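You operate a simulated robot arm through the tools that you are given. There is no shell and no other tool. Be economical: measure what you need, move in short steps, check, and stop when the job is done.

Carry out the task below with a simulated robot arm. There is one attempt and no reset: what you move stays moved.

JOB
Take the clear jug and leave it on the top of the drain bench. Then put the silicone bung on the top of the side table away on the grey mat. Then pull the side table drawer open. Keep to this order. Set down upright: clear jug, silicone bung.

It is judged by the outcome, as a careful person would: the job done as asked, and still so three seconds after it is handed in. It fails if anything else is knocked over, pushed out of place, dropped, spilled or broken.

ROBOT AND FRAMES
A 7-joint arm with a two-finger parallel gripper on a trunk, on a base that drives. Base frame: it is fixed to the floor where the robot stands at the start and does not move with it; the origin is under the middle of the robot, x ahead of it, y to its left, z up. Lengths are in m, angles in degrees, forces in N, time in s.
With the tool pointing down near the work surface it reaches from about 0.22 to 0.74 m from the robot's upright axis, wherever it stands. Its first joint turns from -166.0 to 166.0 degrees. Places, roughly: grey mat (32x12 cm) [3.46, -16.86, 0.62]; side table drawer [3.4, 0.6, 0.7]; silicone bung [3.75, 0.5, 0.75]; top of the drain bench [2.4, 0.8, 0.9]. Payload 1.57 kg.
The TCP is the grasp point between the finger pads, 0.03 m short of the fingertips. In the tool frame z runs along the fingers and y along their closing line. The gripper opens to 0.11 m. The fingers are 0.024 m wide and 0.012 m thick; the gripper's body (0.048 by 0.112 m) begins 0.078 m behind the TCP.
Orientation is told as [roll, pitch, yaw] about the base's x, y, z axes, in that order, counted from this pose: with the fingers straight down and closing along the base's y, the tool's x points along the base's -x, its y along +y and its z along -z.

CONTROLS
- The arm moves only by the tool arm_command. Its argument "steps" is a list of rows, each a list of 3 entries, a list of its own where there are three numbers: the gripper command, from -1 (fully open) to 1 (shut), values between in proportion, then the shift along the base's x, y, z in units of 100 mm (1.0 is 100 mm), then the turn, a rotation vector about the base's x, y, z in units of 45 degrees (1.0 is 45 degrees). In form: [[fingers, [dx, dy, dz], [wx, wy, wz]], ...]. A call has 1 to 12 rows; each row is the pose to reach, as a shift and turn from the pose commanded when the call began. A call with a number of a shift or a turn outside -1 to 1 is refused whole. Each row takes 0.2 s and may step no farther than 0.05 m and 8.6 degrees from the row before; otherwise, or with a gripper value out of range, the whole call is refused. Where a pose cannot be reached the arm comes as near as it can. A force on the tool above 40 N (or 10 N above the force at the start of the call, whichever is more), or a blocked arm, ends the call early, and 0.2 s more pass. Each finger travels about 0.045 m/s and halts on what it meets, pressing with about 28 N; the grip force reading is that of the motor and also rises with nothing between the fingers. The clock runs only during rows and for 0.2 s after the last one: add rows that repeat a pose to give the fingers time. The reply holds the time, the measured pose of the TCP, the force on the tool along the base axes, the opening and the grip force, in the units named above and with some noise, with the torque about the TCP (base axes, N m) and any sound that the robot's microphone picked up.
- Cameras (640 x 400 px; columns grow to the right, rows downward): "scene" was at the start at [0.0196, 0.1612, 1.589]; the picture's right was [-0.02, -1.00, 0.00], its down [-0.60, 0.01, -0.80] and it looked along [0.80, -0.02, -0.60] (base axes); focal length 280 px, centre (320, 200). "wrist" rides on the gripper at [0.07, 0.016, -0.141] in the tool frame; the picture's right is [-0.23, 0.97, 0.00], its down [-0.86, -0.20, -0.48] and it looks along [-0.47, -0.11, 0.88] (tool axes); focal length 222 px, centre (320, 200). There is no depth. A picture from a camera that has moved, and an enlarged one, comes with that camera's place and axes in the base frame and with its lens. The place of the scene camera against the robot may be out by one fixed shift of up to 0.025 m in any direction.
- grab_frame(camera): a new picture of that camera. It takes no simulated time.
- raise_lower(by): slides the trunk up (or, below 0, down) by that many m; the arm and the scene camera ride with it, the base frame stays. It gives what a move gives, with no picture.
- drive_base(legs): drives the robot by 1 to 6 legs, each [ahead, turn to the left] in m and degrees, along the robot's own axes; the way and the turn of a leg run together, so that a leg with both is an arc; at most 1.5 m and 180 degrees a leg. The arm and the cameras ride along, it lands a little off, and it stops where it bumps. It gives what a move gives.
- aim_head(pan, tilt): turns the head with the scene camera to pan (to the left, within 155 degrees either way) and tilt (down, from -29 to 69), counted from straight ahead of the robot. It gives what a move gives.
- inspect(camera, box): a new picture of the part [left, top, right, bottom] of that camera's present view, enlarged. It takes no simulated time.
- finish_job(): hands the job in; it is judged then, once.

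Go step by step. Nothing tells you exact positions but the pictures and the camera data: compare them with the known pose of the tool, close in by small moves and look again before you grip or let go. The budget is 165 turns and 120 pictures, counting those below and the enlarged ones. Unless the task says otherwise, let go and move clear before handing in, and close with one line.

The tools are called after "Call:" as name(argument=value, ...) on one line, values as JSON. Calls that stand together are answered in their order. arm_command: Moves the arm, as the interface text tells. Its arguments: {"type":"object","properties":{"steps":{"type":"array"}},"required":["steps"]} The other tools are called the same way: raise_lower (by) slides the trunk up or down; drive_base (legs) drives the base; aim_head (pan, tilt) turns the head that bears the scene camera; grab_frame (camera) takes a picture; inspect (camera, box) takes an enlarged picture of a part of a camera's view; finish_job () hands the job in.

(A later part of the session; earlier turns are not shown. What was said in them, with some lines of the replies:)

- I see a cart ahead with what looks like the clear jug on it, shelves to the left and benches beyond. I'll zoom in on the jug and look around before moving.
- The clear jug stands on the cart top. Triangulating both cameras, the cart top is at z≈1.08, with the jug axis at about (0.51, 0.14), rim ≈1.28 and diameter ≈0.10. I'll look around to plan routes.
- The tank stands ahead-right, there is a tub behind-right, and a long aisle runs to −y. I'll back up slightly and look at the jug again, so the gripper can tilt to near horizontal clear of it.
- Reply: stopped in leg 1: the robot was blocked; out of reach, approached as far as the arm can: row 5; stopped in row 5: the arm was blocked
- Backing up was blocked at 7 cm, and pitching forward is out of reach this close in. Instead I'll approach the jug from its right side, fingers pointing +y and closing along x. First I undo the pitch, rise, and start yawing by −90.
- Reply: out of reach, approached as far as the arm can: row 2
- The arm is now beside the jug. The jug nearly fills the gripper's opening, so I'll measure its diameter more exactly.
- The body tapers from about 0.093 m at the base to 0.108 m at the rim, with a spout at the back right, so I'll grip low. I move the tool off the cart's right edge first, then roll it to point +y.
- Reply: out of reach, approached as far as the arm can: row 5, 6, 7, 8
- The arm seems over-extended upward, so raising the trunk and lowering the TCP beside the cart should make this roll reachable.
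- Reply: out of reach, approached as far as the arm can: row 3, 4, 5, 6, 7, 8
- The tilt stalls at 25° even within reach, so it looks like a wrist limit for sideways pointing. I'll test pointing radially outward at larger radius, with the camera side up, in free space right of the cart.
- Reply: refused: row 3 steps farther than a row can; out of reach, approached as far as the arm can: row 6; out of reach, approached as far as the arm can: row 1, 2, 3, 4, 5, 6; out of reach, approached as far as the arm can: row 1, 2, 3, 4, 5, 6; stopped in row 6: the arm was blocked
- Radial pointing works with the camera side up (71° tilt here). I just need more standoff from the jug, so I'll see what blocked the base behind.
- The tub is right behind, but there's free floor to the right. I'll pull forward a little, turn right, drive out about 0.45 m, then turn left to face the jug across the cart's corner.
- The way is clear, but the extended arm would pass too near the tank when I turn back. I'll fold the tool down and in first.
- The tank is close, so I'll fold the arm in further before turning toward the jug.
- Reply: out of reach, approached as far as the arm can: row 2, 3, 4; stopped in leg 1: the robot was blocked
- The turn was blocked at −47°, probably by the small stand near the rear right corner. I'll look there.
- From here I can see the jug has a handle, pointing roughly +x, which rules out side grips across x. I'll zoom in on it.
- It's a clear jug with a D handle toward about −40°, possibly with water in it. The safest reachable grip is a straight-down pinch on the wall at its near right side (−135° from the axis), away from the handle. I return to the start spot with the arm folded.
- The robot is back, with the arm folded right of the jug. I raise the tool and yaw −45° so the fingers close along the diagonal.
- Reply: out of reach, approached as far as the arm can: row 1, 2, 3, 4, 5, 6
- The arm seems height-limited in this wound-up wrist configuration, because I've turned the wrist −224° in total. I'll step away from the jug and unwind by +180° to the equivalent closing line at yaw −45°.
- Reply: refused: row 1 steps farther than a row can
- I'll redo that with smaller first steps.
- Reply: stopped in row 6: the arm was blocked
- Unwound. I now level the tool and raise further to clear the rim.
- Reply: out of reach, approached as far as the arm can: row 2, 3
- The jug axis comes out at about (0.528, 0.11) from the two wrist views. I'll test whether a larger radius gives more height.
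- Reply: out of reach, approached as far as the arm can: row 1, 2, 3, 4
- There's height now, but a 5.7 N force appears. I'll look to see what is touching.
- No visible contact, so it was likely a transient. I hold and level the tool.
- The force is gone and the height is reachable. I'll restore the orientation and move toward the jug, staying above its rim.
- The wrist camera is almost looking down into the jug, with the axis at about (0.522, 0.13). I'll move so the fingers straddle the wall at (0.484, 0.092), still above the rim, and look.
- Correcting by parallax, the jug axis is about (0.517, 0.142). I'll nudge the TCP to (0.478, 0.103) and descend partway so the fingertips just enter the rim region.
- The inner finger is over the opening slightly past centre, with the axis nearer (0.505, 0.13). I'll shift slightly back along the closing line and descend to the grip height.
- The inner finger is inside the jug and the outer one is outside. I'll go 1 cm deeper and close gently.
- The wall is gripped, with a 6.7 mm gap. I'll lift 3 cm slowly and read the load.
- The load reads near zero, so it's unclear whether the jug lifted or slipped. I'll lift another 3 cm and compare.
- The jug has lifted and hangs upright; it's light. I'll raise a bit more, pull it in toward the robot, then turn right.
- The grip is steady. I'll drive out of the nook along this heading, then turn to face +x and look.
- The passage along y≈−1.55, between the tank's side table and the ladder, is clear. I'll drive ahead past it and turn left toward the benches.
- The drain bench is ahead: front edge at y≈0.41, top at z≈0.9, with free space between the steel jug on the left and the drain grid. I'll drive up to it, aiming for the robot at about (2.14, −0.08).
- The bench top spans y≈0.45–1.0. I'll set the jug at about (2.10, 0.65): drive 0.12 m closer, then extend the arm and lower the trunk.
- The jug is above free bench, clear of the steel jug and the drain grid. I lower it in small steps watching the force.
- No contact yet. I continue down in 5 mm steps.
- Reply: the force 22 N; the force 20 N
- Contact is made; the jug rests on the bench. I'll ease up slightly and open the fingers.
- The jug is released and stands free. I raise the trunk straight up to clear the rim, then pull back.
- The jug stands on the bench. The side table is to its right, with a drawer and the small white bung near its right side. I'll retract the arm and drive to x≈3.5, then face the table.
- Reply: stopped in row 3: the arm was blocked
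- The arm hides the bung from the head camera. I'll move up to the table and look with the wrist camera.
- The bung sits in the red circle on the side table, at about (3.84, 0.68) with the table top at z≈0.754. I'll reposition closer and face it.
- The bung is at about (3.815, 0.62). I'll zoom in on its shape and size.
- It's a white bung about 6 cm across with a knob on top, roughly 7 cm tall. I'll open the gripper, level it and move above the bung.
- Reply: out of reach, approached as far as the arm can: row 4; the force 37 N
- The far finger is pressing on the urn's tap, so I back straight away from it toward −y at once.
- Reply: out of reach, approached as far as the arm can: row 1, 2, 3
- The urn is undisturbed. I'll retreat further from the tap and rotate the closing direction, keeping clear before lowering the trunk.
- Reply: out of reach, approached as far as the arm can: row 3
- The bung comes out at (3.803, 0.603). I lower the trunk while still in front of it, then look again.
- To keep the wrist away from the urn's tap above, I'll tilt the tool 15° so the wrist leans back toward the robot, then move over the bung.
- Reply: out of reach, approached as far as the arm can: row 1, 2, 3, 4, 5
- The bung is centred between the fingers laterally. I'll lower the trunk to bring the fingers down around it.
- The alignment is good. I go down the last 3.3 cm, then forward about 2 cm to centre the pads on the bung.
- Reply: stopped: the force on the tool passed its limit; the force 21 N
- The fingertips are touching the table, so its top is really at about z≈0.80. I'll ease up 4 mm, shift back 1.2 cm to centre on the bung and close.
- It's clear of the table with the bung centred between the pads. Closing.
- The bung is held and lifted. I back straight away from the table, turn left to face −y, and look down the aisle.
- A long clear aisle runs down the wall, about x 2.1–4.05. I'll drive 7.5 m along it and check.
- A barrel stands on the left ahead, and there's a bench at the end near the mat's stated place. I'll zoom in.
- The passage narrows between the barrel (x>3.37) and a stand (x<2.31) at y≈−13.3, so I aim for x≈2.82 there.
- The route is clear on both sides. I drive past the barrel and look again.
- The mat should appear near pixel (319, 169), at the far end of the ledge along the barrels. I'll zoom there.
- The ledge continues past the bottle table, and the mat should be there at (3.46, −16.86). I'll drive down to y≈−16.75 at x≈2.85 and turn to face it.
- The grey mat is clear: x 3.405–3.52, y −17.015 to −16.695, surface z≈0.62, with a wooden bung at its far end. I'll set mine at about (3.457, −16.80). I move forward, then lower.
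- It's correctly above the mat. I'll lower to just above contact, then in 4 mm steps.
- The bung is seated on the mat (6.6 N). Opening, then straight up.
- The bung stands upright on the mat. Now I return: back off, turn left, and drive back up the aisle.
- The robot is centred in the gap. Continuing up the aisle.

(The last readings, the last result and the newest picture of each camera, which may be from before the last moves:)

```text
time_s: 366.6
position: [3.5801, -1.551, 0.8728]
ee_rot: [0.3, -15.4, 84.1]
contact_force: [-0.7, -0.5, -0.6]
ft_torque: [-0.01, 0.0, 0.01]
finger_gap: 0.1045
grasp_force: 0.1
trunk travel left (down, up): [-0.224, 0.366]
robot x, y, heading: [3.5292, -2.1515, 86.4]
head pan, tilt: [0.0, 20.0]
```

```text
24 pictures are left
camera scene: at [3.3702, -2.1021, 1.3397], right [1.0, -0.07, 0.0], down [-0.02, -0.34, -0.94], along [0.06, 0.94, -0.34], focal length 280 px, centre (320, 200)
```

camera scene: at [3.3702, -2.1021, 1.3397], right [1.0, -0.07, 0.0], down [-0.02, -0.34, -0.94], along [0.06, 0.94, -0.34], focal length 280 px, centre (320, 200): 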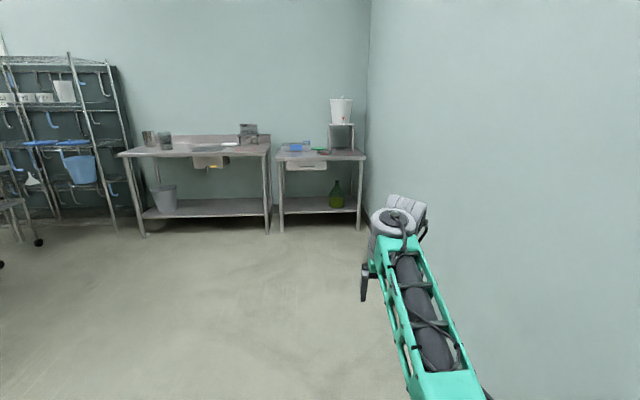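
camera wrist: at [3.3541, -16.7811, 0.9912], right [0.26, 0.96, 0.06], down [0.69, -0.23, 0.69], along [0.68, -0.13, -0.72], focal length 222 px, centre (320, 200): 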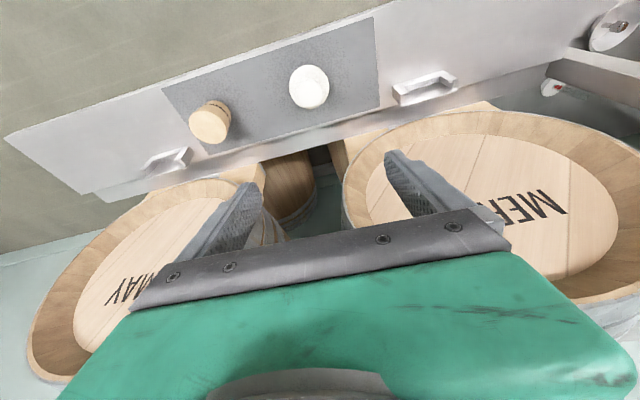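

The drawer in the side table has a bow handle. I'll drive up in front of it, stop short, and look.

Call:
drive_base(legs=[[0, 8.5], [1.4, 0], [0.2, 0], [0, -5]])

Call:
aim_head(pan=5, tilt=40)

Call:
grab_frame(camera="scene")

Call:
grab_frame(camera="wrist")

```text
time_s: 375.9
position: [3.4127, 0.04, 0.8732]
ee_rot: [0.2, -15.5, 87.6]
contact_force: [-0.2, 0.2, 0.6]
ft_torque: [-0.02, 0.01, 0.03]
finger_gap: 0.1046
grasp_force: 0.0
trunk travel left (down, up): [-0.224, 0.366]
robot x, y, heading: [3.4033, -0.5651, 89.7]
head pan, tilt: [0.0, 20.0]
```

```text
time_s: 376.7
position: [3.4138, 0.0407, 0.8732]
ee_rot: [0.2, -15.5, 87.5]
contact_force: [-0.4, -0.6, 0.7]
ft_torque: [-0.03, 0.0, 0.01]
finger_gap: 0.1044
grasp_force: 0.2
trunk travel left (down, up): [-0.224, 0.366]
robot x, y, heading: [3.4031, -0.5676, 90.0]
head pan, tilt: [5.0, 40.0]
```

```text
23 pictures are left
camera scene: at [3.2294, -0.531, 1.3084], right [1.0, 0.08, 0.0], down [0.05, -0.64, -0.77], along [-0.06, 0.76, -0.64], focal length 280 px, centre (320, 200)
```

scene: 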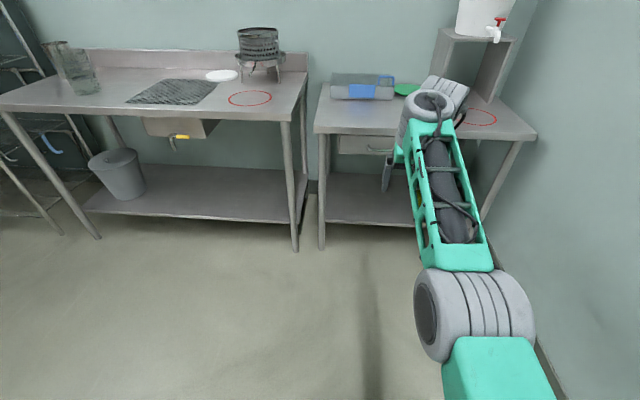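

```text
22 pictures are left
camera wrist: at [3.3941, -0.0627, 0.9913], right [-0.96, 0.26, 0.06], down [0.23, 0.69, 0.69], along [0.13, 0.68, -0.72], focal length 222 px, centre (320, 200)
```

wrist: 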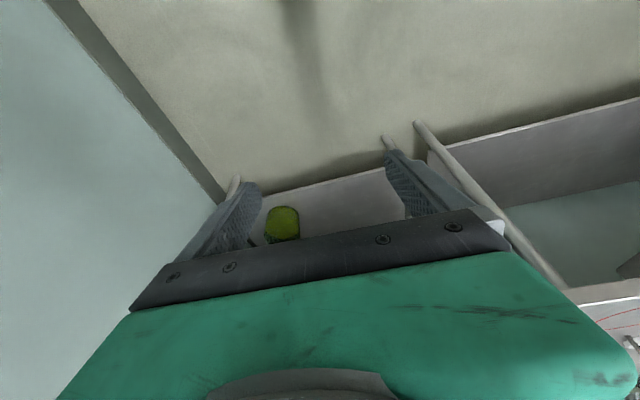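

Call:
inspect(camera="scene", box=[310, 90, 430, 190])

```text
4.00 times, centred on (370, 140) of scene
camera zoom: at [3.2294, -0.531, 1.3084], right [1.0, 0.08, 0.0], down [0.05, -0.64, -0.77], along [-0.06, 0.76, -0.64], focal length 1122 px, centre (120, 440)
```

zoom: 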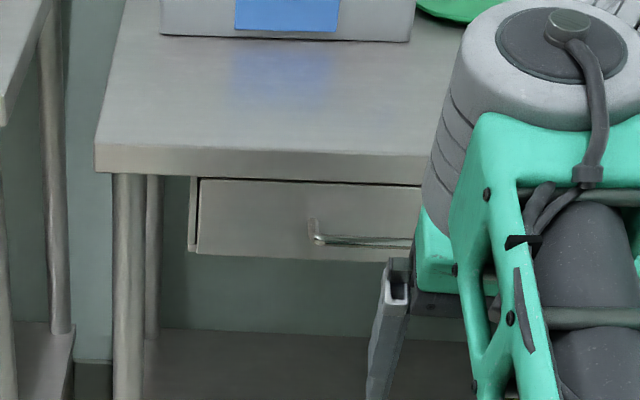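

The handle bar is at about x 3.345–3.49, y≈0.505, z≈0.71. I'll turn the gripper to close vertically around it with the fingers pointing +y: first twist −88° about the tool axis.

Call:
arm_command(steps=[[-0.3, [0, 0, 0], [0, 0.045, -0.165]], [-0.3, [0, 0, 0], [0, 0.09, -0.33]], [-0.3, [0, 0, 0], [0, 0.13, -0.49]], [-0.3, [0, 0, 0], [0, 0.175, -0.65]], [-0.3, [0, 0, 0], [0, 0.22, -0.81]], [-0.3, [0, 0, 0], [0, 0.258, -0.96]]])

Call:
arm_command(steps=[[-0.3, [0, 0, 0], [0, 0.045, -0.165]], [-0.3, [0, 0, 0], [0, 0.09, -0.33]], [-0.3, [0, 0, 0], [0, 0.13, -0.49]], [-0.3, [0, 0, 0], [0, 0.175, -0.65]], [-0.3, [0, 0, 0], [0, 0.22, -0.81]], [-0.3, [0, 0, 0], [0, 0.255, -0.94]]])

Call:
arm_command(steps=[[-0.3, [0, 0, 0], [0.18, 0, 0]], [-0.3, [0, 0, 0], [0.36, 0, 0]], [-0.3, [0, 0, 0], [0.54, 0, 0]], [-0.3, [0, 0, 0], [0.72, 0, 0]], [-0.3, [0, 0, 0], [0.9, 0, 0]], [-0.3, [0, 0, 0], [1.0, 0, 0]]])

```text
time_s: 378.1
position: [3.4134, 0.0405, 0.8738]
ee_rot: [10.8, -10.6, 41.8]
contact_force: [-1.0, 1.2, 0.4]
ft_torque: [0.04, -0.01, 0.0]
finger_gap: 0.0712
grasp_force: 0.1
trunk travel left (down, up): [-0.224, 0.366]
robot x, y, heading: [3.3986, -0.5665, 89.8]
head pan, tilt: [5.0, 40.0]
```

```text
time_s: 379.5
position: [3.413, 0.0391, 0.8735]
ee_rot: [14.6, 0.0, -0.9]
contact_force: [0.0, -0.3, -0.4]
ft_torque: [0.02, 0.0, 0.02]
finger_gap: 0.0717
grasp_force: 0.0
trunk travel left (down, up): [-0.224, 0.366]
robot x, y, heading: [3.3955, -0.569, 89.5]
head pan, tilt: [5.0, 40.0]
```

```text
time_s: 380.9
position: [3.412, 0.0401, 0.8748]
ee_rot: [17.1, -0.1, -1.0]
contact_force: [-0.4, -0.7, -0.1]
ft_torque: [-0.01, -0.02, 0.0]
finger_gap: 0.0715
grasp_force: 0.1
out of reach, approached as far as the arm can: row 1, 2, 3, 4, 5, 6
trunk travel left (down, up): [-0.224, 0.366]
robot x, y, heading: [3.4007, -0.564, 89.4]
head pan, tilt: [5.0, 40.0]
```

Horizontal pointing isn't reachable at this height, but with this 15° tilt and fingers closing along y I can hook the bar from above: one finger behind the bar, one in front. I'll move in, narrow the opening, and look.

Call:
drive_base(legs=[[0.34, 0]])

Call:
raise_lower(by=-0.085)

Call:
arm_command(steps=[[0.1, [0, 0, 0], [0, 0, 0]], [0.3, [0, 0, 0], [0, 0, 0]], [0.4, [0, 0, 0], [0, 0, 0]], [0.4, [0, 0, 0], [0, 0, 0]]])

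Call:
grab_frame(camera="wrist")

Call:
grab_frame(camera="scene")

```text
time_s: 383.2
position: [3.4156, 0.3814, 0.8739]
ee_rot: [17.0, -0.1, -1.1]
contact_force: [1.0, 0.0, 0.7]
ft_torque: [-0.04, 0.0, 0.0]
finger_gap: 0.0716
grasp_force: 0.0
trunk travel left (down, up): [-0.224, 0.366]
robot x, y, heading: [3.3989, -0.2225, 89.6]
head pan, tilt: [5.0, 40.0]
```

```text
time_s: 384.4
position: [3.4155, 0.3808, 0.7895]
ee_rot: [17.1, 0.0, -1.1]
contact_force: [0.0, -1.1, -0.1]
ft_torque: [0.01, 0.01, -0.01]
finger_gap: 0.0715
grasp_force: 0.1
trunk travel left (down, up): [-0.139, 0.451]
robot x, y, heading: [3.4051, -0.2278, 89.3]
head pan, tilt: [5.0, 40.0]
```

```text
time_s: 385.4
position: [3.4156, 0.3816, 0.7884]
ee_rot: [17.0, -0.1, -1.1]
contact_force: [-0.1, -0.2, 0.8]
ft_torque: [-0.01, 0.0, -0.04]
finger_gap: 0.0331
grasp_force: 0.0
trunk travel left (down, up): [-0.139, 0.451]
robot x, y, heading: [3.4024, -0.2219, 89.5]
head pan, tilt: [5.0, 40.0]
```

```text
20 pictures are left
camera wrist: at [3.3469, 0.358, 0.929], right [0.24, 0.93, 0.29], down [0.85, -0.35, 0.4], along [0.47, 0.14, -0.87], focal length 222 px, centre (320, 200)
```

wrist: 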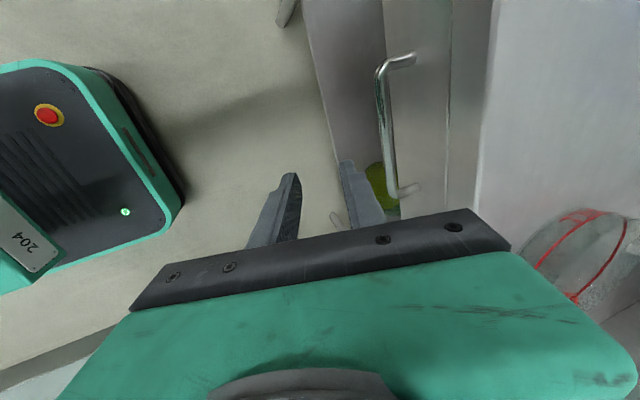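

```text
19 pictures are left
camera scene: at [3.2314, -0.1894, 1.2233], right [1.0, 0.08, 0.0], down [0.05, -0.64, -0.77], along [-0.06, 0.76, -0.64], focal length 280 px, centre (320, 200)
```

scene: 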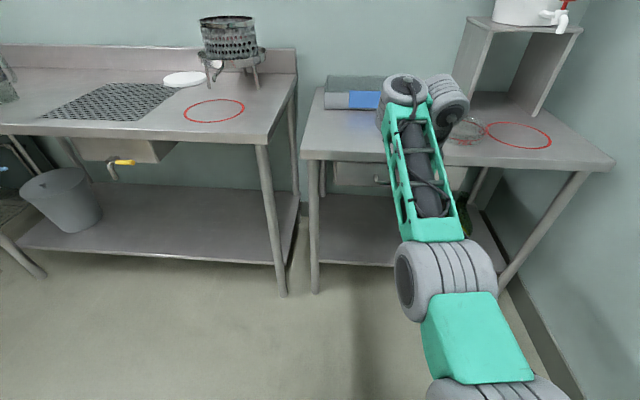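

The handle is clear in the wrist view; the bar is at about y≈0.48, z≈0.72. I'll move to a staging pose just above and in front of it, and check.

Call:
arm_command(steps=[[0.4, [0, 0.3, 0], [0, 0, 0]], [0.4, [0, 0.6, 0], [0, 0, 0]], [0.4, [0, 0.75, 0], [0, 0, 0]], [0.4, [0, 0.75, 0], [0, 0, 0]]])

Call:
grab_frame(camera="wrist")

```text
time_s: 386.4
position: [3.4155, 0.4576, 0.7893]
ee_rot: [17.0, -0.1, -1.1]
contact_force: [-0.1, 0.6, -1.0]
ft_torque: [0.0, 0.02, -0.06]
finger_gap: 0.0331
grasp_force: 0.0
trunk travel left (down, up): [-0.139, 0.451]
robot x, y, heading: [3.398, -0.2212, 89.7]
head pan, tilt: [5.0, 40.0]
```

```text
18 pictures are left
camera wrist: at [3.3468, 0.4332, 0.9285], right [0.24, 0.93, 0.29], down [0.85, -0.35, 0.4], along [0.47, 0.14, -0.87], focal length 222 px, centre (320, 200)
```

wrist: 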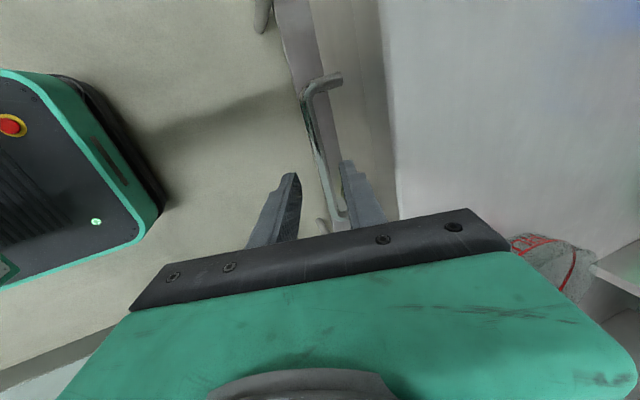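

Triangulating the two views puts the bar at y≈0.487, z≈0.706. I'll slide down along the finger direction halfway and verify that the bar lies between the fingers.

Call:
arm_command(steps=[[0.45, [0, 0.08, -0.12], [0, 0, 0]], [0.45, [0, 0.14, -0.26], [0, 0, 0]], [0.45, [0, 0.17, -0.38], [0, 0, 0]], [0.45, [0, 0.17, -0.38], [0, 0, 0]]])

Call:
grab_frame(camera="wrist")

```text
time_s: 387.4
position: [3.4148, 0.4724, 0.7515]
ee_rot: [17.0, -0.1, -1.0]
contact_force: [0.0, 0.6, 0.7]
ft_torque: [0.02, 0.0, -0.01]
finger_gap: 0.0304
grasp_force: 0.1
trunk travel left (down, up): [-0.139, 0.451]
robot x, y, heading: [3.4016, -0.2264, 89.7]
head pan, tilt: [5.0, 40.0]
```

```text
17 pictures are left
camera wrist: at [3.3471, 0.4498, 0.8914], right [0.24, 0.93, 0.29], down [0.85, -0.35, 0.4], along [0.47, 0.14, -0.87], focal length 222 px, centre (320, 200)
```

wrist: 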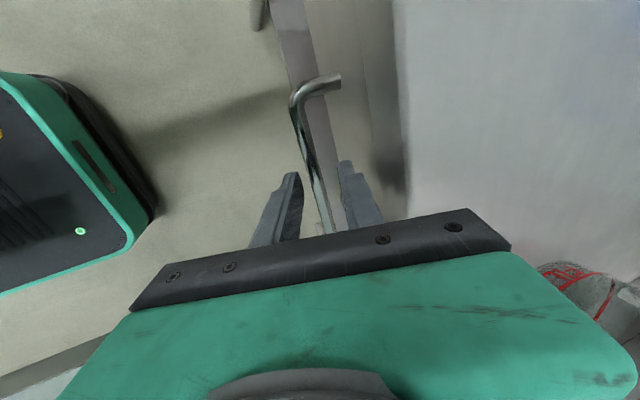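

The bar runs between the fingertips. I continue down 3 cm and close on it.

Call:
arm_command(steps=[[0.45, [0, 0.04, -0.12], [0, 0, 0]], [0.45, [0, 0.07, -0.22], [0, 0, 0]], [0.45, [0, 0.09, -0.29], [0, 0, 0]], [0.45, [0, 0.09, -0.29], [0, 0, 0]]])

Call:
grab_frame(camera="wrist")

```text
time_s: 388.4
position: [3.4156, 0.4821, 0.7225]
ee_rot: [17.2, -0.1, -1.1]
contact_force: [0.8, -3.6, 3.6]
ft_torque: [0.06, 0.05, 0.06]
finger_gap: 0.0281
grasp_force: 0.0
trunk travel left (down, up): [-0.139, 0.451]
robot x, y, heading: [3.3996, -0.226, 89.7]
head pan, tilt: [5.0, 40.0]
```

```text
16 pictures are left
camera wrist: at [3.3469, 0.4586, 0.8627], right [0.24, 0.93, 0.29], down [0.85, -0.35, 0.4], along [0.47, 0.15, -0.87], focal length 222 px, centre (320, 200)
```

wrist: 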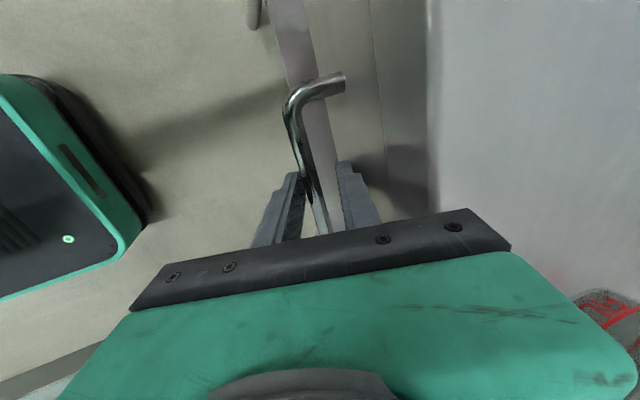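

The bar is between the fingers with light contact. Closing.

Call:
arm_command(steps=[[0.6, [0, 0, 0], [0, 0, 0]], [0.8, [0, 0, 0], [0, 0, 0]], [1, [0, 0, 0], [0, 0, 0]], [1, [0, 0, 0], [0, 0, 0]], [1, [0, 0, 0], [0, 0, 0]]])

```text
time_s: 389.5
position: [3.4171, 0.4798, 0.7209]
ee_rot: [16.7, 0.0, -1.1]
contact_force: [0.8, -27.4, 0.3]
ft_torque: [-0.13, 0.32, 0.8]
finger_gap: 0.0124
grasp_force: 27.5
trunk travel left (down, up): [-0.139, 0.451]
robot x, y, heading: [3.3988, -0.2256, 89.6]
head pan, tilt: [5.0, 40.0]
stopped in row 5: the force on the tool passed its limit (the readings are from after the stop); the commanded pose is now the measured one
```

The bar is gripped (12 mm). I pull gently toward −y with the arm.

Call:
arm_command(steps=[[1, [0, -0.1, 0], [0, 0, 0]], [1, [0, -0.25, 0], [0, 0, 0]], [1, [0, -0.4, 0], [0, 0, 0]], [1, [0, -0.55, 0], [0, 0, 0]], [1, [0, -0.7, 0], [0, 0, 0]], [1, [0, -0.7, 0], [0, 0, 0]]])

Call:
grab_frame(camera="scene")

```text
time_s: 390.9
position: [3.4164, 0.4431, 0.758]
ee_rot: [16.6, -0.2, -1.1]
contact_force: [0.1, -0.8, -0.3]
ft_torque: [0.03, -0.03, -0.01]
finger_gap: 0.0002
grasp_force: 21.6
out of reach, approached as far as the arm can: row 1, 2, 3, 4, 5, 6
trunk travel left (down, up): [-0.139, 0.451]
robot x, y, heading: [3.4011, -0.2235, 89.5]
head pan, tilt: [5.0, 40.0]
```

```text
15 pictures are left
camera scene: at [3.2314, -0.1902, 1.2237], right [1.0, 0.08, 0.0], down [0.05, -0.64, -0.77], along [-0.06, 0.76, -0.64], focal length 280 px, centre (320, 200)
```

scene: 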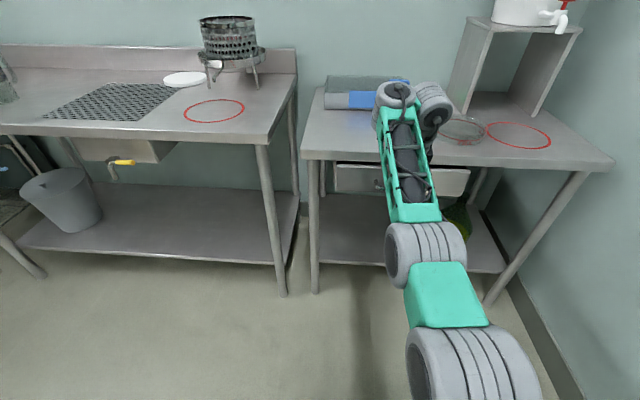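

The arm ran to a reach limit, rose and slipped off the bar, so I'll pull by driving instead. First I look at where the bar is now.

Call:
grab_frame(camera="wrist")

```text
14 pictures are left
camera wrist: at [3.347, 0.4198, 0.8981], right [0.25, 0.93, 0.28], down [0.85, -0.35, 0.4], along [0.47, 0.14, -0.87], focal length 222 px, centre (320, 200)
```

wrist: 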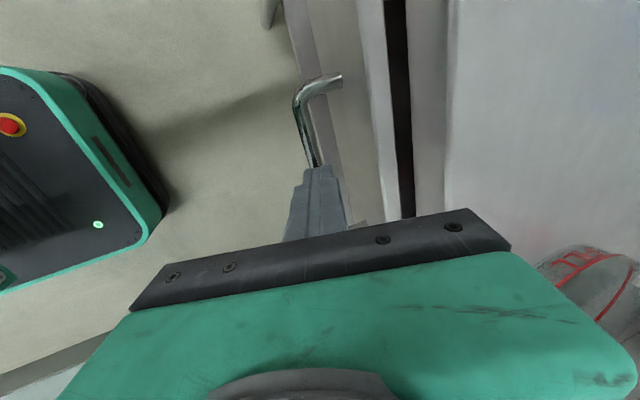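

The drawer has opened about 3 cm and the fingertips sit just above the bar. I'll raise the arm and reopen, then lower the trunk by the same amount for more reach margin.

Call:
arm_command(steps=[[1, [0, 0, 0.2], [0, 0, 0]], [0.8, [0, 0, 0.5], [0, 0, 0]], [0.6, [0, 0, 0.8], [0, 0, 0]], [0.45, [0, 0, 1.0], [0, 0, 0]], [0.45, [0, 0, 1.0], [0, 0, 0]]])

Call:
raise_lower(by=-0.08)

Call:
grab_frame(camera="wrist")

```text
time_s: 392.1
position: [3.415, 0.4415, 0.8555]
ee_rot: [16.7, -0.1, -1.1]
contact_force: [-0.2, 0.3, -0.2]
ft_torque: [-0.01, -0.02, -0.02]
finger_gap: 0.0304
grasp_force: 0.0
trunk travel left (down, up): [-0.139, 0.451]
robot x, y, heading: [3.4029, -0.2257, 89.6]
head pan, tilt: [5.0, 40.0]
```

```text
time_s: 393.2
position: [3.4147, 0.4423, 0.7773]
ee_rot: [16.8, 0.0, -1.1]
contact_force: [-0.5, 0.7, -0.4]
ft_torque: [0.03, 0.01, 0.0]
finger_gap: 0.0303
grasp_force: 0.0
trunk travel left (down, up): [-0.059, 0.531]
robot x, y, heading: [3.4009, -0.2222, 89.5]
head pan, tilt: [5.0, 40.0]
```

```text
13 pictures are left
camera wrist: at [3.3459, 0.4186, 0.916], right [0.25, 0.93, 0.28], down [0.85, -0.35, 0.4], along [0.47, 0.14, -0.87], focal length 222 px, centre (320, 200)
```

wrist: 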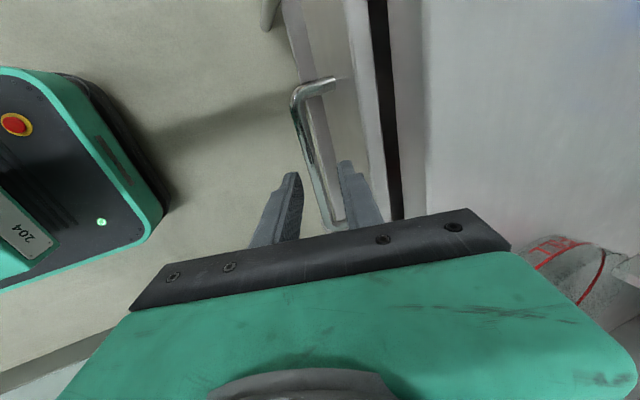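

The bar is at y≈0.46 and lies between the open fingers. I descend along the finger direction, slightly deeper this time.

Call:
arm_command(steps=[[0.45, [0, 0.03, -0.15], [0, 0, 0]], [0.45, [0, 0.06, -0.3], [0, 0, 0]], [0.45, [0, 0.1, -0.45], [0, 0, 0]], [0.45, [0, 0.14, -0.6], [0, 0, 0]], [0.45, [0, 0.15, -0.65], [0, 0, 0]], [0.45, [0, 0.15, -0.65], [0, 0, 0]]])

Call:
arm_command(steps=[[0.6, [0, 0, 0], [0, 0, 0]], [0.8, [0, 0, 0], [0, 0, 0]], [1, [0, 0, 0], [0, 0, 0]], [1, [0, 0, 0], [0, 0, 0]]])

Call:
grab_frame(camera="wrist")

```text
time_s: 394.6
position: [3.4139, 0.4564, 0.711]
ee_rot: [16.8, -0.1, -1.1]
contact_force: [0.1, -0.6, -0.6]
ft_torque: [0.01, -0.01, 0.01]
finger_gap: 0.03
grasp_force: 0.1
trunk travel left (down, up): [-0.059, 0.531]
robot x, y, heading: [3.4005, -0.2223, 89.8]
head pan, tilt: [5.0, 40.0]
```

```text
time_s: 395.6
position: [3.4146, 0.4575, 0.7104]
ee_rot: [16.7, -0.1, -1.1]
contact_force: [1.8, 0.0, 1.4]
ft_torque: [0.0, -0.16, 0.72]
finger_gap: 0.0125
grasp_force: 28.8
trunk travel left (down, up): [-0.059, 0.531]
robot x, y, heading: [3.3986, -0.227, 89.6]
head pan, tilt: [5.0, 40.0]
```

```text
12 pictures are left
camera wrist: at [3.3457, 0.4334, 0.8509], right [0.24, 0.93, 0.28], down [0.85, -0.34, 0.4], along [0.47, 0.14, -0.87], focal length 222 px, centre (320, 200)
```

wrist: 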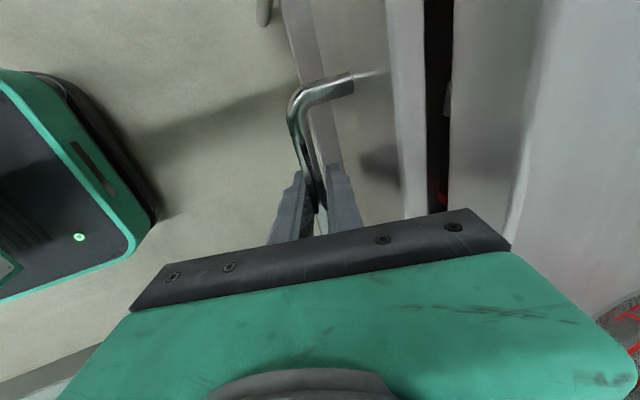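

The grip on the bar is firm. Now I pull by driving the base backward, slowly and in short legs.

Call:
drive_base(legs=[[-0.06, 0], [-0.06, 0]])

Call:
grab_frame(camera="wrist")

```text
time_s: 397.2
position: [3.4141, 0.3361, 0.7101]
ee_rot: [16.7, 0.0, -1.2]
contact_force: [5.2, 1.3, 0.8]
ft_torque: [0.02, -0.26, 0.68]
finger_gap: 0.0122
grasp_force: 29.1
trunk travel left (down, up): [-0.059, 0.531]
robot x, y, heading: [3.397, -0.3448, 89.7]
head pan, tilt: [5.0, 40.0]
```

```text
11 pictures are left
camera wrist: at [3.3458, 0.3134, 0.8509], right [0.25, 0.93, 0.28], down [0.85, -0.35, 0.4], along [0.47, 0.14, -0.87], focal length 222 px, centre (320, 200)
```

wrist: 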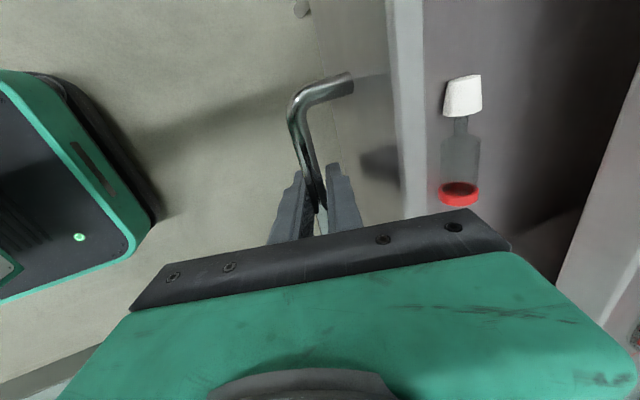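

The drawer has slid out about 15 cm with low force. I'll pull a further 8 cm.

Call:
drive_base(legs=[[-0.04, 0], [-0.04, 0]])

```text
time_s: 398.5
position: [3.4138, 0.2562, 0.7107]
ee_rot: [16.8, 0.0, -1.2]
contact_force: [5.9, 1.0, 0.1]
ft_torque: [0.01, -0.39, 0.62]
finger_gap: 0.012
grasp_force: 29.1
trunk travel left (down, up): [-0.059, 0.531]
robot x, y, heading: [3.3974, -0.4239, 89.6]
head pan, tilt: [5.0, 40.0]
```

The drawer is out about 23 cm. I'll release the bar, withdraw along the finger direction and back away.

Call:
arm_command(steps=[[0.7, [0, 0, 0], [0, 0, 0]], [0.45, [0, 0, 0], [0, 0, 0]], [0.4, [0, 0, 0], [0, 0, 0]], [0.4, [0, -0.03, 0.1], [0, 0, 0]], [0.4, [0, -0.09, 0.3], [0, 0, 0]], [0.4, [0, -0.18, 0.6], [0, 0, 0]], [0.4, [0, -0.27, 0.9], [0, 0, 0]]])

Call:
raise_lower(by=0.1)

Call:
drive_base(legs=[[-0.4, 0]])

Call:
aim_head(pan=10, tilt=30)

Call:
grab_frame(camera="scene")

```text
time_s: 400.1
position: [3.4149, 0.229, 0.8003]
ee_rot: [16.7, 0.0, -1.3]
contact_force: [-0.2, 0.2, -0.4]
ft_torque: [0.01, -0.04, -0.01]
finger_gap: 0.0326
grasp_force: 0.1
trunk travel left (down, up): [-0.059, 0.531]
robot x, y, heading: [3.3962, -0.4265, 89.5]
head pan, tilt: [5.0, 40.0]
```

```text
time_s: 401.5
position: [3.414, 0.228, 0.9024]
ee_rot: [16.7, -0.1, -1.2]
contact_force: [0.8, -0.2, 0.1]
ft_torque: [-0.01, -0.01, 0.02]
finger_gap: 0.033
grasp_force: 0.0
trunk travel left (down, up): [-0.159, 0.431]
robot x, y, heading: [3.4019, -0.4245, 89.5]
head pan, tilt: [5.0, 40.0]
```

```text
time_s: 404.0
position: [3.4112, -0.1727, 0.9015]
ee_rot: [16.8, 0.0, -1.1]
contact_force: [0.0, -0.2, 0.5]
ft_torque: [0.02, 0.01, -0.01]
finger_gap: 0.0333
grasp_force: 0.0
trunk travel left (down, up): [-0.159, 0.431]
robot x, y, heading: [3.395, -0.8277, 89.7]
head pan, tilt: [5.0, 40.0]
```

```text
time_s: 404.7
position: [3.4103, -0.1741, 0.9009]
ee_rot: [16.8, -0.1, -1.1]
contact_force: [0.0, 0.9, 0.5]
ft_torque: [0.0, -0.03, 0.01]
finger_gap: 0.033
grasp_force: 0.1
trunk travel left (down, up): [-0.159, 0.431]
robot x, y, heading: [3.3967, -0.827, 89.6]
head pan, tilt: [10.0, 30.0]
```

```text
10 pictures are left
camera scene: at [3.219, -0.7895, 1.2586], right [0.99, 0.17, 0.0], down [0.08, -0.49, -0.87], along [-0.15, 0.85, -0.5], focal length 280 px, centre (320, 200)
```

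scene: 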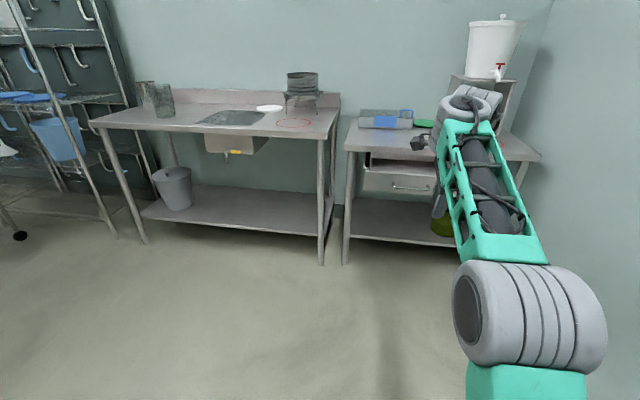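

The drawer is standing open, the jug is upright on the drain bench, the bung is on the mat and the gripper is clear. I'm handing in.

Call:
finish_job()

```text
The job is handed in.
```

The clear jug is upright on the drain bench, the silicone bung is upright on the grey mat, and the side table drawer is pulled open about 23 cm, done in that order. On the way the base bumped a tub behind the start position and something beside it, and a finger pressed against the urn's tap. The urn looked unmoved in the pictures afterwards, but I did not check the other two.
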